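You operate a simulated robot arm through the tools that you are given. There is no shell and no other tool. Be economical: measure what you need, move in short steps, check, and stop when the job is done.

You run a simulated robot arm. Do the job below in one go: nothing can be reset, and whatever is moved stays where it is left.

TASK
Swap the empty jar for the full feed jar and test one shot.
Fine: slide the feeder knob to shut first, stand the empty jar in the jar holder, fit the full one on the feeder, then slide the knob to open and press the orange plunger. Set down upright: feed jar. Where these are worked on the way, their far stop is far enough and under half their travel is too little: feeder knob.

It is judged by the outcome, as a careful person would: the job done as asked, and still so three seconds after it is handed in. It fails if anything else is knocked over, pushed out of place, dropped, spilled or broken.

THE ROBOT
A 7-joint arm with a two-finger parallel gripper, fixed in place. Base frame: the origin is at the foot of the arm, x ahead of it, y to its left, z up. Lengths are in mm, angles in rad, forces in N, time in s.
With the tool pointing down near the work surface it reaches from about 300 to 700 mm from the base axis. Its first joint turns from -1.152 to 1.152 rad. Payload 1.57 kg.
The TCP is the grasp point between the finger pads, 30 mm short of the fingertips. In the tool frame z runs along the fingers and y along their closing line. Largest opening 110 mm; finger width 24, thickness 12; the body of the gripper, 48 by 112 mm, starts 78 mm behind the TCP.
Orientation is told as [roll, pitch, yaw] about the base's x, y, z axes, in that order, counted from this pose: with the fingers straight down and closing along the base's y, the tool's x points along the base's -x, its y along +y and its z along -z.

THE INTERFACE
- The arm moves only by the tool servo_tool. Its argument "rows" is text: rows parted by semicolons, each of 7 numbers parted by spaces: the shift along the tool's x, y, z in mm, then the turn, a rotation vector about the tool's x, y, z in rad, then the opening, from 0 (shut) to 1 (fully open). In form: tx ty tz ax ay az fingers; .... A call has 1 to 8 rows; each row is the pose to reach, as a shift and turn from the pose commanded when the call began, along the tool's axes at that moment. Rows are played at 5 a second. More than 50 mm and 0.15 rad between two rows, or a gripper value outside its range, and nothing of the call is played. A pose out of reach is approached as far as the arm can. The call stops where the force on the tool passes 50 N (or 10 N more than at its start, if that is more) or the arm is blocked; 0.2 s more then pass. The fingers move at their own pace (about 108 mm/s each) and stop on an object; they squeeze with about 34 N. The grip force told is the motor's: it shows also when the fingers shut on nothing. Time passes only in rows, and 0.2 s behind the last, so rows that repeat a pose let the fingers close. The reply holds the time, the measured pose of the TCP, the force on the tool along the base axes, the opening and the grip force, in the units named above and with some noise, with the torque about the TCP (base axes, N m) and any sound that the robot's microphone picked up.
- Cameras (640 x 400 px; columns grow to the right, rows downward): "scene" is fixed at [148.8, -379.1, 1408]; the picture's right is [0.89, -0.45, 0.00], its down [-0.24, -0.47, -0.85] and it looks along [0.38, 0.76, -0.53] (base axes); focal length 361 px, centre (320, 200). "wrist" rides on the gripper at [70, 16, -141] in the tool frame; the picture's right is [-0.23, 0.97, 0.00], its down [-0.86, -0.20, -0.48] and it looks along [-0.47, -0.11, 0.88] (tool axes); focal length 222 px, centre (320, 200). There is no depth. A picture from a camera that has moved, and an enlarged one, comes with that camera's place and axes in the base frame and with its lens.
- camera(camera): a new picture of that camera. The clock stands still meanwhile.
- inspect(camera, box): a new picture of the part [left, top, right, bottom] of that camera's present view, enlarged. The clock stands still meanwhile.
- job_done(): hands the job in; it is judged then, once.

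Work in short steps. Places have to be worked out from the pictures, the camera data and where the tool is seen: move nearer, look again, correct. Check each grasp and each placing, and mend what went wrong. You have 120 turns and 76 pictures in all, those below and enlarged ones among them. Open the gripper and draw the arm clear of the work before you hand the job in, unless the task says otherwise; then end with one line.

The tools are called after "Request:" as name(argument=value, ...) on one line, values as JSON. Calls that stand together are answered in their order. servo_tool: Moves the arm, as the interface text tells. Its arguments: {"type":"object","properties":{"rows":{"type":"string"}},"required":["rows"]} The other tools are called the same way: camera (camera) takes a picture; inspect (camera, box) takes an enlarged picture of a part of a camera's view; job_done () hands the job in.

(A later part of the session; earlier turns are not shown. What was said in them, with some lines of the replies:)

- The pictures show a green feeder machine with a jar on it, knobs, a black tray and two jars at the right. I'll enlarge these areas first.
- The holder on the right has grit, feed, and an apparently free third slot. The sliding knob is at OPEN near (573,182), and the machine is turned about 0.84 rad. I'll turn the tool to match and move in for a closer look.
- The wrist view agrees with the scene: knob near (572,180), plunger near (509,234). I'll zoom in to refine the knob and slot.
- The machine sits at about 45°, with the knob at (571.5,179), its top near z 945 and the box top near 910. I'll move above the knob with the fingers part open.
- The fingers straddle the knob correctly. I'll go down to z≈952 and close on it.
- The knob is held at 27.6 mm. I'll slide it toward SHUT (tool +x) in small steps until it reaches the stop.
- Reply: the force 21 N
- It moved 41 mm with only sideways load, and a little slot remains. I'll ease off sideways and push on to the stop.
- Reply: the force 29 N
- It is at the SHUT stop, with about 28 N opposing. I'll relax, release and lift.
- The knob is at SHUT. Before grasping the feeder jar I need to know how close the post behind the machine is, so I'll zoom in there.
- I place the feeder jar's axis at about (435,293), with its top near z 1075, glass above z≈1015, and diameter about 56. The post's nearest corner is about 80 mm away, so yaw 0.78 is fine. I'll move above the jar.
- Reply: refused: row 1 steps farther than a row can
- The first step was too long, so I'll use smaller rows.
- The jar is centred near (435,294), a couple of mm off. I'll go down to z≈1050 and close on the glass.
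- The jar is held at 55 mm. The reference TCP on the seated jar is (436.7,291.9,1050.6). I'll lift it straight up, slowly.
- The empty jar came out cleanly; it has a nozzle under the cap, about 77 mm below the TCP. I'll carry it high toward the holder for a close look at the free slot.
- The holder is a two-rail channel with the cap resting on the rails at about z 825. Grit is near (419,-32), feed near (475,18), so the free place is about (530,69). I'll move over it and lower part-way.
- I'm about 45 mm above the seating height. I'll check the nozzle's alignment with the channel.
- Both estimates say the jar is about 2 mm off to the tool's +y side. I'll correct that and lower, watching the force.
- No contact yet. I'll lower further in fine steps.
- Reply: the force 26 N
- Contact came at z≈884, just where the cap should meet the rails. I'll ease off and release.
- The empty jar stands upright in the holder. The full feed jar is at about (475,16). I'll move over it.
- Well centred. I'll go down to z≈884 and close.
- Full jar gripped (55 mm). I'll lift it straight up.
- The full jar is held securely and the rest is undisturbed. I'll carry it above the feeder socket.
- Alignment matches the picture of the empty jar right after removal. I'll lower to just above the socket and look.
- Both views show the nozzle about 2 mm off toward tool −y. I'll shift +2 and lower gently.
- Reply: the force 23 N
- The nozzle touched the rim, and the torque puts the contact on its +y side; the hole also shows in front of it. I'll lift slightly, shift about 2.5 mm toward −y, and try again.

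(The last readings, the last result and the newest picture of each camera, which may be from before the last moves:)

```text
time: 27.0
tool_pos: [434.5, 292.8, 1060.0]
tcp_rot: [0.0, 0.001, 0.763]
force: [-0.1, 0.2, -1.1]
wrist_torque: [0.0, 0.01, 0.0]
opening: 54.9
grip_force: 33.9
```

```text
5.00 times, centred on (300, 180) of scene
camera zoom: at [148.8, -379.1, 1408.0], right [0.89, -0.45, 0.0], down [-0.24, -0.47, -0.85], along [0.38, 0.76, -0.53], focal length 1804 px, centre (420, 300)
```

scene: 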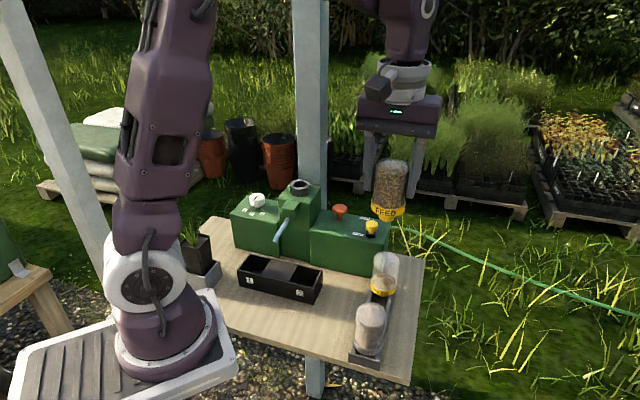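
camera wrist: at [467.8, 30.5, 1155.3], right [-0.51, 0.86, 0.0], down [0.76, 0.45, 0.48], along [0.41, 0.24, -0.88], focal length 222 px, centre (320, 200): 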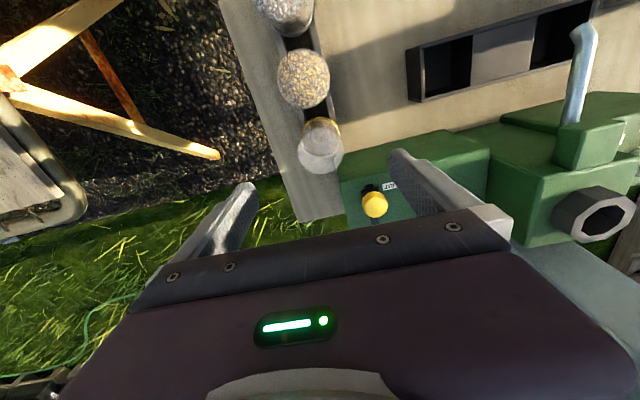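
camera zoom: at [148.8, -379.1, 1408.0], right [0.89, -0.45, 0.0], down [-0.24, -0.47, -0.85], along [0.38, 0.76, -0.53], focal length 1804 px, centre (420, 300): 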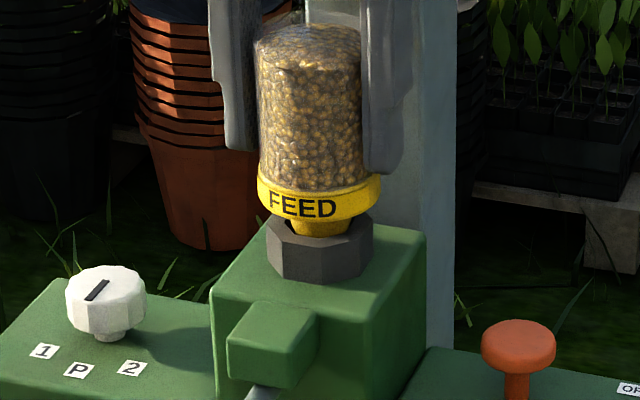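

The nozzle is entering freely with no load. I'll continue down to seat it.

Request:
servo_tool(rows="0 0 3 0 0 0 0.3;0 0 6 0 0 0 0.3;0 0 8 0 0 0 0.3;0 0 10 0 0 0 0.3;0 0 11.5 0 0 0 0.3")

Request:
inspect(camera="scene", box=[260, 140, 340, 220])

```text
time: 28.2
tool_pos: [433.7, 293.1, 1049.4]
tcp_rot: [0.001, 0.0, 0.763]
force: [0.0, -0.1, -1.1]
wrist_torque: [0.0, 0.02, -0.01]
opening: 55.2
grip_force: 34.0
```

```text
5.00 times, centred on (300, 180) of scene
camera zoom: at [148.8, -379.1, 1408.0], right [0.89, -0.45, 0.0], down [-0.24, -0.47, -0.85], along [0.38, 0.76, -0.53], focal length 1804 px, centre (420, 300)
```

zoom: 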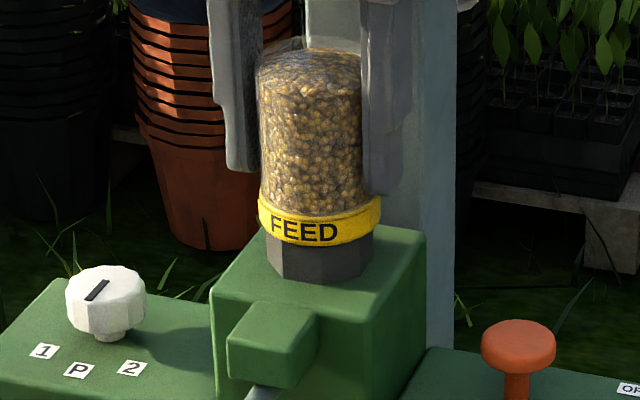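

Almost seated, with no contact yet. I'll finish with fine steps.

Request:
servo_tool(rows="0 0 1 0 0 0 0.3;0 0 2 0 0 0 0.3;0 0 3 0 0 0 0.3")

```text
time: 29.0
tool_pos: [434.5, 292.2, 1046.8]
tcp_rot: [0.001, -0.002, 0.763]
force: [-0.8, -0.6, 10.2]
wrist_torque: [-0.31, 0.17, -0.07]
opening: 54.9
grip_force: 34.1
```

Contact at 10 N. I'll press 1 mm more to confirm it's fully seated, then ease off and release.

Request:
servo_tool(rows="0 0 1 0 0 0 0.3;0 0 1.5 0 0 0 0.3")

Request:
inspect(camera="scene", box=[260, 140, 340, 220])

```text
time: 29.6
tool_pos: [434.7, 291.8, 1044.5]
tcp_rot: [0.001, -0.002, 0.763]
force: [1.4, 2.9, 15.8]
wrist_torque: [-0.02, 0.24, -0.1]
opening: 54.8
grip_force: 34.5
```

```text
5.00 times, centred on (300, 180) of scene
camera zoom: at [148.6, -379.2, 1408.0], right [0.89, -0.45, 0.0], down [-0.24, -0.47, -0.85], along [0.38, 0.76, -0.53], focal length 1804 px, centre (420, 300)
```

zoom: 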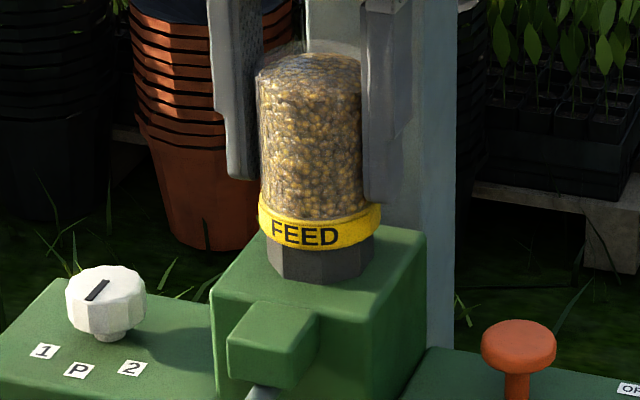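

The band sits against the ring as it did originally, so it's seated. I'll ease off, release and lift.

Request:
servo_tool(rows="0 0 -2 0 0 0 0.3;0 0 -2 0 0 0 0.9;0 0 -2 0 0 0 1;0 0 -2 0 0 0 1;0 0 -30 0 0 0 1;0 0 -65 0 0 0 1;0 0 -100 0 0 0 1")

Request:
inspect(camera="scene", box=[220, 120, 412, 260])

Request:
camera(camera="wrist")

```text
time: 31.2
tool_pos: [435.3, 292.6, 1144.4]
tcp_rot: [0.0, 0.0, 0.764]
force: [0.5, -0.3, -0.3]
wrist_torque: [-0.03, 0.02, -0.03]
opening: 109.9
grip_force: 0.1
```

```text
2.86 times, centred on (316, 190) of scene
camera zoom: at [148.8, -379.1, 1408.0], right [0.89, -0.45, 0.0], down [-0.24, -0.47, -0.85], along [0.38, 0.76, -0.53], focal length 1031 px, centre (331, 229)
```

zoom: 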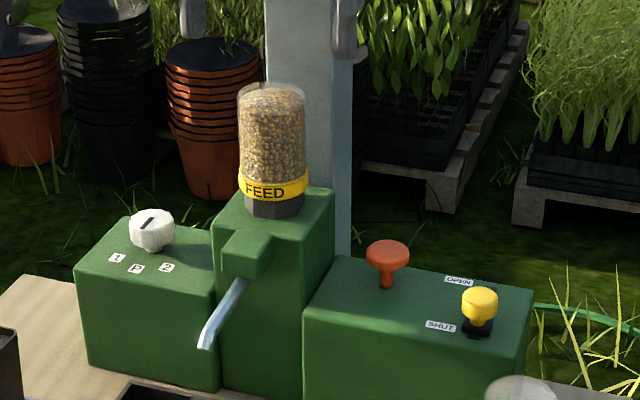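

```text
26 pictures are left
camera wrist: at [372.6, 255.1, 1287.1], right [-0.51, 0.86, 0.0], down [0.76, 0.45, 0.48], along [0.41, 0.24, -0.88], focal length 222 px, centre (320, 200)
```

wrist: 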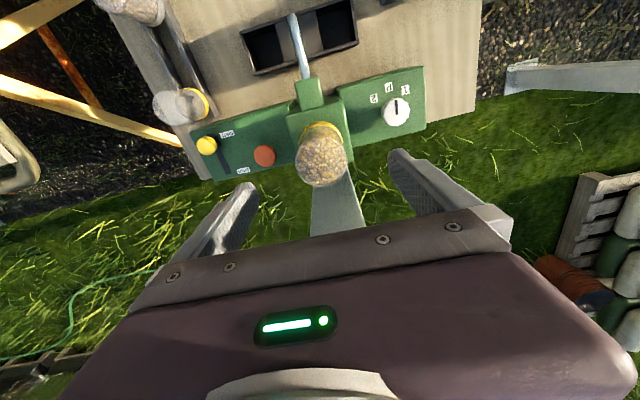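

The full jar is seated upright on the feeder. Next I'll go above the knob at SHUT, near (537,141), to slide it open.

Request:
servo_tool(rows="7 -42 0 0 0 0 1;14 -84 0 0 0 0 1;21 -126 0 0 0 0 0.7;28 -162 0 0 0 0 0.55;31.2 -180.5 20 0 0 0 0.55;31.2 -180.5 65 0 0 0 0.55;31.2 -180.5 110 0 0 0 0.55;31.2 -180.5 140 0 0 0 0.55")

Request:
inspect(camera="scene", box=[310, 170, 438, 250])

Request:
inspect(camera="wrist", box=[240, 80, 400, 200])

```text
time: 33.0
tool_pos: [536.8, 142.9, 1006.0]
tcp_rot: [0.0, -0.003, 0.762]
force: [-0.2, 0.2, -0.3]
wrist_torque: [0.01, 0.04, -0.03]
opening: 60.5
grip_force: 0.1
```

```text
5.00 times, centred on (374, 210) of scene
camera zoom: at [148.8, -379.1, 1408.0], right [0.89, -0.45, 0.0], down [-0.24, -0.47, -0.85], along [0.38, 0.76, -0.53], focal length 1804 px, centre (50, 150)
```

zoom: 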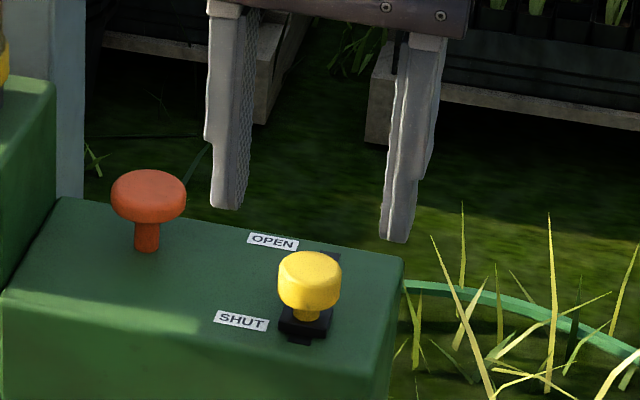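

```text
3.33 times, centred on (320, 140) of wrist
camera zoom: at [474.7, 104.3, 1147.2], right [-0.51, 0.86, 0.0], down [0.76, 0.45, 0.48], along [0.41, 0.24, -0.88], focal length 740 px, centre (320, 400)
```

zoom: 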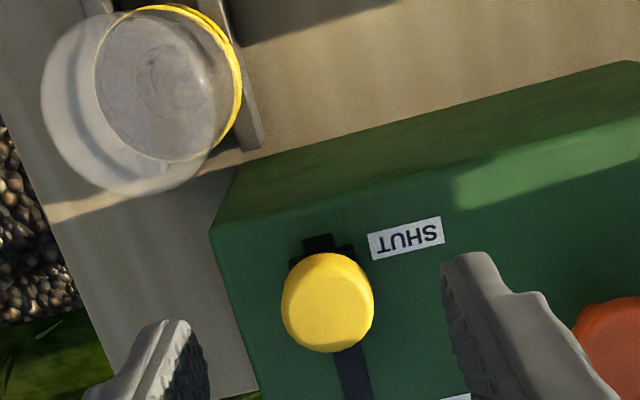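

The fingers straddle the knob. I'll descend and grip it.

Request:
servo_tool(rows="-2 -1 30 0 0 0 0.55;-2 -1 53 0 0 0 0.55;-2 -1 53 0 0 0 0.1;-2 -1 53 0 0 0 0.1;-2 -1 53 0 0 0 0.1")

```text
time: 34.2
tool_pos: [538.5, 141.2, 951.2]
tcp_rot: [0.001, 0.001, 0.762]
force: [-10.3, 9.8, 0.2]
wrist_torque: [0.45, -0.18, 0.17]
opening: 27.4
grip_force: 37.5
```

Gripped, with 14 N side load toward tool +y. I'll relieve that and slide toward OPEN (tool −x).

Request:
servo_tool(rows="0 2 0 0 0 0 0.1;-8 2 0 0 0 0 0.1;-16 2 0 0 0 0 0.1;-24 2 0 0 0 0 0.1;-32 2 0 0 0 0 0.1;-40 2 0 0 0 0 0.1;-45 2 0 0 0 0 0.1;-48 2 0 0 0 0 0.1")

Request:
inspect(camera="scene", box=[310, 170, 438, 250])

```text
time: 36.0
tool_pos: [569.6, 174.5, 951.7]
tcp_rot: [-0.001, 0.003, 0.764]
force: [-19.2, -6.1, 11.5]
wrist_torque: [0.25, 0.01, 0.1]
opening: 27.4
grip_force: 37.8
```

```text
5.00 times, centred on (374, 210) of scene
camera zoom: at [148.0, -379.4, 1408.0], right [0.89, -0.45, 0.0], down [-0.24, -0.47, -0.85], along [0.38, 0.76, -0.53], focal length 1804 px, centre (50, 150)
```

zoom: 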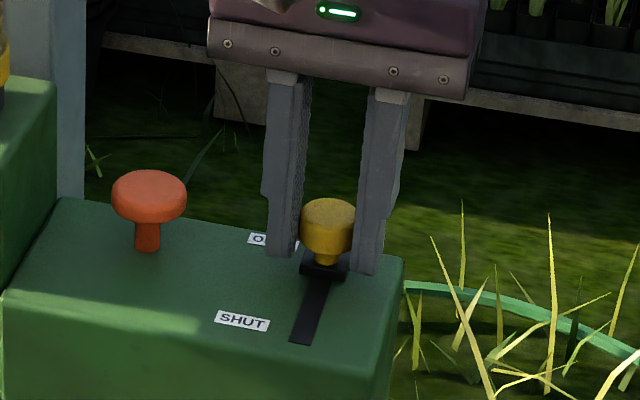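

The knob is back at OPEN with about 18 N against it. I'll nudge once to be sure of the stop, then relax, release and lift.

Request:
servo_tool(rows="-2 1 0 0 0 0 0.1;-2 1 0 0 0 0 0.1")

Request:
servo_tool(rows="2 1 0 0 0 0 0.1;2 1 0 0 0 0 0.5;2 1 0 0 0 0 0.5;2 1 -45 0 0 0 0.5;2 1 -90 0 0 0 0.2;2 1 -110 0 0 0 0")

Request:
inspect(camera="scene", box=[310, 170, 438, 250])

Request:
inspect(camera="wrist", box=[260, 80, 460, 205])

```text
time: 36.6
tool_pos: [570.6, 175.9, 951.0]
tcp_rot: [0.0, 0.004, 0.762]
force: [-21.5, -18.1, 5.9]
wrist_torque: [-0.26, 0.35, 0.01]
opening: 27.4
grip_force: 38.1
```

```text
time: 38.0
tool_pos: [570.0, 177.8, 1062.6]
tcp_rot: [0.0, -0.001, 0.762]
force: [0.2, -0.3, 0.1]
wrist_torque: [0.0, -0.03, 0.0]
opening: 0.0
grip_force: 21.4
```

```text
5.00 times, centred on (374, 210) of scene
camera zoom: at [148.8, -379.1, 1408.0], right [0.89, -0.45, 0.0], down [-0.24, -0.47, -0.85], along [0.38, 0.76, -0.53], focal length 1804 px, centre (50, 150)
```

zoom: 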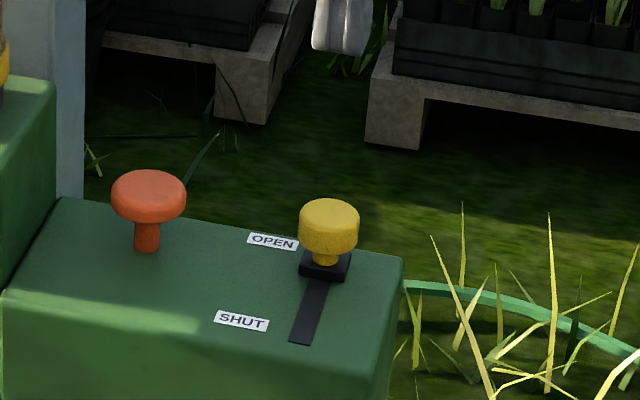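

```text
3.20 times, centred on (360, 142) of wrist
camera zoom: at [508.4, 139.7, 1204.6], right [-0.51, 0.86, 0.0], down [0.76, 0.45, 0.48], along [0.41, 0.24, -0.88], focal length 711 px, centre (192, 384)
```

zoom: 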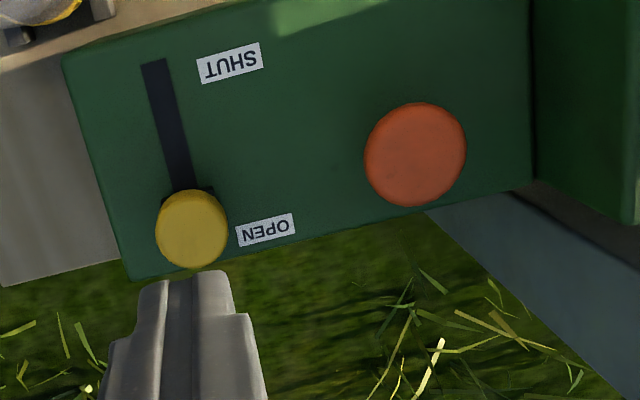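

The knob is at OPEN's stop. The plunger is near (507.5,232.5) with its top around z 946. At the present yaw the gripper body would pass too close to the feeder jar, so I'll turn to yaw 0 while moving above the plunger.

Request:
servo_tool(rows="1 14 0 0 0 0.127 0;2.5 28 0 0 0 0.254 0;4 42 0 0 0 0.381 0;5 56 0 0 0 0.508 0;6 70 0 0 0 0.635 0;7.5 83.3 0 0 0 0.763 0;7.5 83.3 45 0 0 0.763 0")

Request:
inspect(camera="scene", box=[260, 120, 420, 240])

Request:
camera(camera="wrist")

```text
time: 39.6
tool_pos: [506.3, 231.8, 1016.3]
tcp_rot: [0.0, 0.0, 0.0]
force: [0.4, 0.4, 0.8]
wrist_torque: [-0.01, 0.01, 0.0]
opening: 0.0
grip_force: 21.0
```

```text
3.33 times, centred on (340, 180) of scene
camera zoom: at [148.8, -379.1, 1408.0], right [0.89, -0.45, 0.0], down [-0.24, -0.47, -0.85], along [0.38, 0.76, -0.53], focal length 1202 px, centre (253, 267)
```

zoom: 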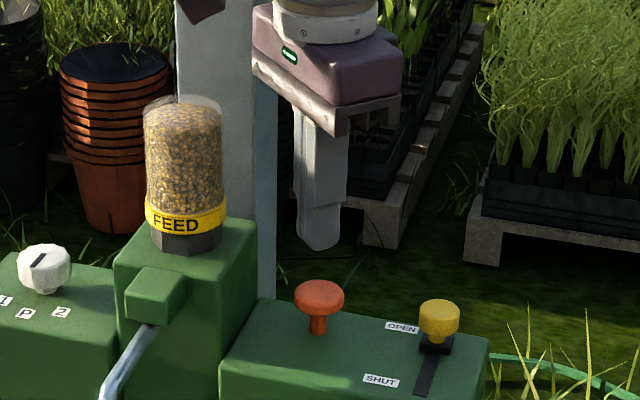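

```text
19 pictures are left
camera wrist: at [436.7, 247.7, 1158.4], right [0.23, 0.97, 0.0], down [0.85, -0.2, 0.48], along [0.47, -0.11, -0.88], focal length 222 px, centre (320, 200)
```

wrist: 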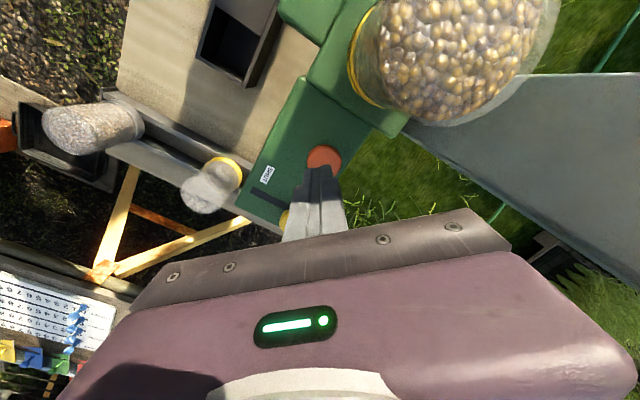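

The plunger is centred near (505,234.5), and the camera block clears the jar top by about 20 mm. I'll lower to just above the plunger.

Request:
servo_tool(rows="1 2.7 15 0 0 0 0;1 2.7 30 0 0 0 0;1 2.7 35 0 0 0 0")

Request:
inspect(camera="scene", box=[260, 120, 420, 240])

Request:
inspect(camera="wrist", box=[260, 100, 420, 220])

```text
time: 40.4
tool_pos: [505.9, 234.8, 980.7]
tcp_rot: [0.0, 0.001, -0.002]
force: [-0.1, -0.3, -0.1]
wrist_torque: [0.01, 0.01, -0.02]
opening: 0.0
grip_force: 21.5
```

```text
3.33 times, centred on (340, 180) of scene
camera zoom: at [148.8, -379.1, 1408.0], right [0.89, -0.45, 0.0], down [-0.24, -0.47, -0.85], along [0.38, 0.76, -0.53], focal length 1202 px, centre (253, 267)
```

zoom: 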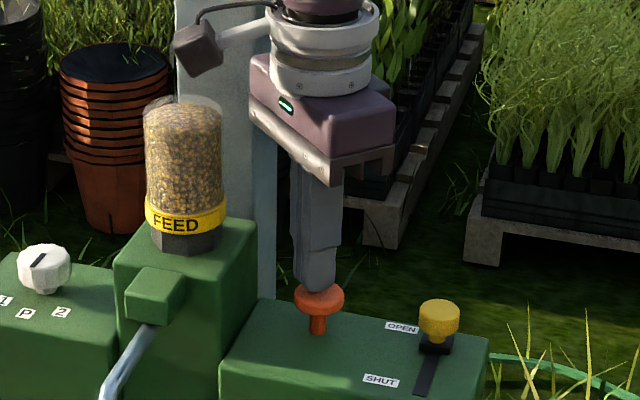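

```text
3.33 times, centred on (340, 160) of wrist
camera zoom: at [436.2, 250.5, 1123.4], right [0.23, 0.97, 0.0], down [0.85, -0.2, 0.48], along [0.47, -0.11, -0.88], focal length 740 px, centre (253, 333)
```

zoom: 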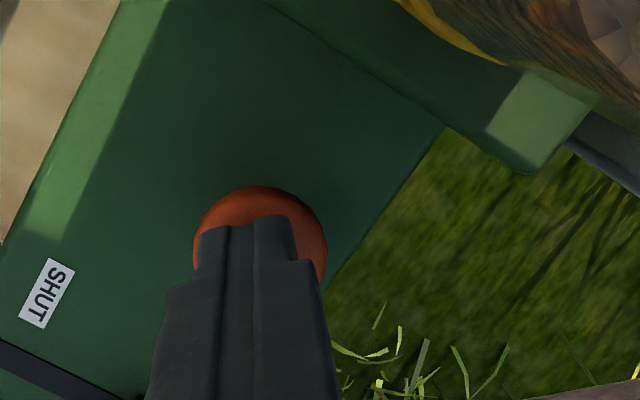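

The tips are over the plunger, about 2 mm off in y. I'll correct that and press down slowly, watching the force and sound.

Request:
servo_tool(rows="0 2 0 0 0 0 0;0 2 4 0 0 0 0;0 2 7 0 0 0 0;0 2 10 0 0 0 0;0 2 13 0 0 0 0;0 2 16 0 0 0 0")

Request:
inspect(camera="scene", box=[230, 150, 390, 300])

```text
time: 41.8
tool_pos: [507.6, 236.4, 965.7]
tcp_rot: [-0.001, -0.002, -0.001]
force: [1.0, 1.9, 4.5]
wrist_torque: [0.04, -0.03, -0.04]
opening: 0.0
grip_force: 21.1
heard: click
```

```text
2.67 times, centred on (310, 225) of scene
camera zoom: at [148.8, -379.1, 1408.0], right [0.89, -0.45, 0.0], down [-0.24, -0.47, -0.85], along [0.38, 0.76, -0.53], focal length 962 px, centre (347, 133)
```

zoom: 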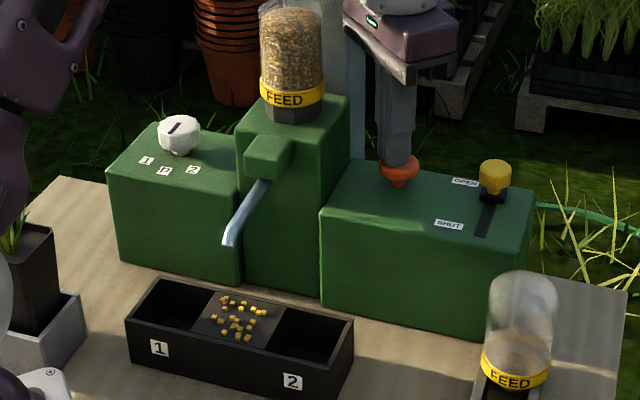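

A click, and one shot of feed has landed on the tray's middle test plate. I'll raise off the plunger and draw the arm clear.

Request:
servo_tool(rows="0 0 -20 0 0 0 0;0 0 -60 0 0 0 0;0 0 -105 0 0 0 0;0 0 -150 0 0 0 0.3;0 0 -195 0 0 0 0.6;20 -35 -215 0 0 0 1;40 -70 -225 0 0 0 1;60 -105 -225 0 0 0 1")

Request:
camera(camera="scene")

Request:
inspect(camera="scene", box=[220, 140, 420, 280])

Request:
inspect(camera="scene", box=[220, 240, 420, 380])

```text
time: 43.6
tool_pos: [446.9, 131.6, 1191.8]
tcp_rot: [-0.001, -0.001, -0.001]
force: [-0.7, 0.1, 0.0]
wrist_torque: [-0.02, -0.03, 0.03]
opening: 109.9
grip_force: 0.1
```

```text
15 pictures are left
```

scene: 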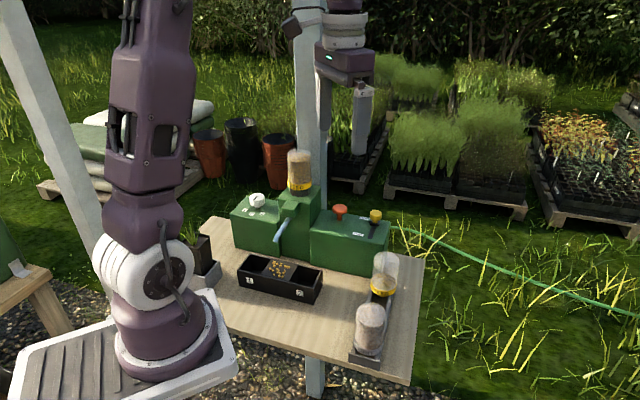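

```text
2.86 times, centred on (320, 210) of scene
camera zoom: at [148.8, -379.1, 1408.0], right [0.89, -0.45, 0.0], down [-0.24, -0.47, -0.85], along [0.38, 0.76, -0.53], focal length 1031 px, centre (320, 171)
```

zoom: 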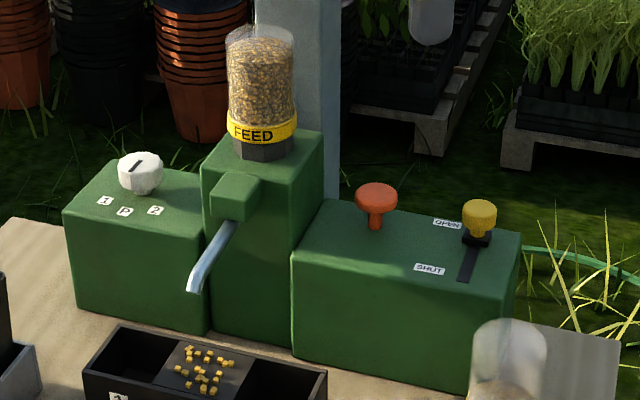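

```text
2.86 times, centred on (320, 310) of scene
camera zoom: at [148.8, -379.1, 1408.0], right [0.89, -0.45, 0.0], down [-0.24, -0.47, -0.85], along [0.38, 0.76, -0.53], focal length 1031 px, centre (320, -114)
```

zoom: 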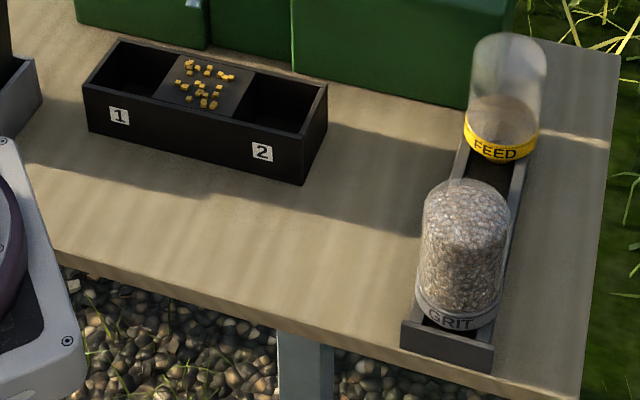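

The final pictures show the full jar seated on the feeder, the knob at OPEN, one shot dispensed, and the empty jar upright in the holder. The gripper is open and clear, so I'm handing the job in.

Request:
job_done()

```text
The job is handed in.
```

The jars are swapped and one test shot was dispensed: the full feed jar is on the feeder with the knob open, and the empty jar is upright in the jar holder.
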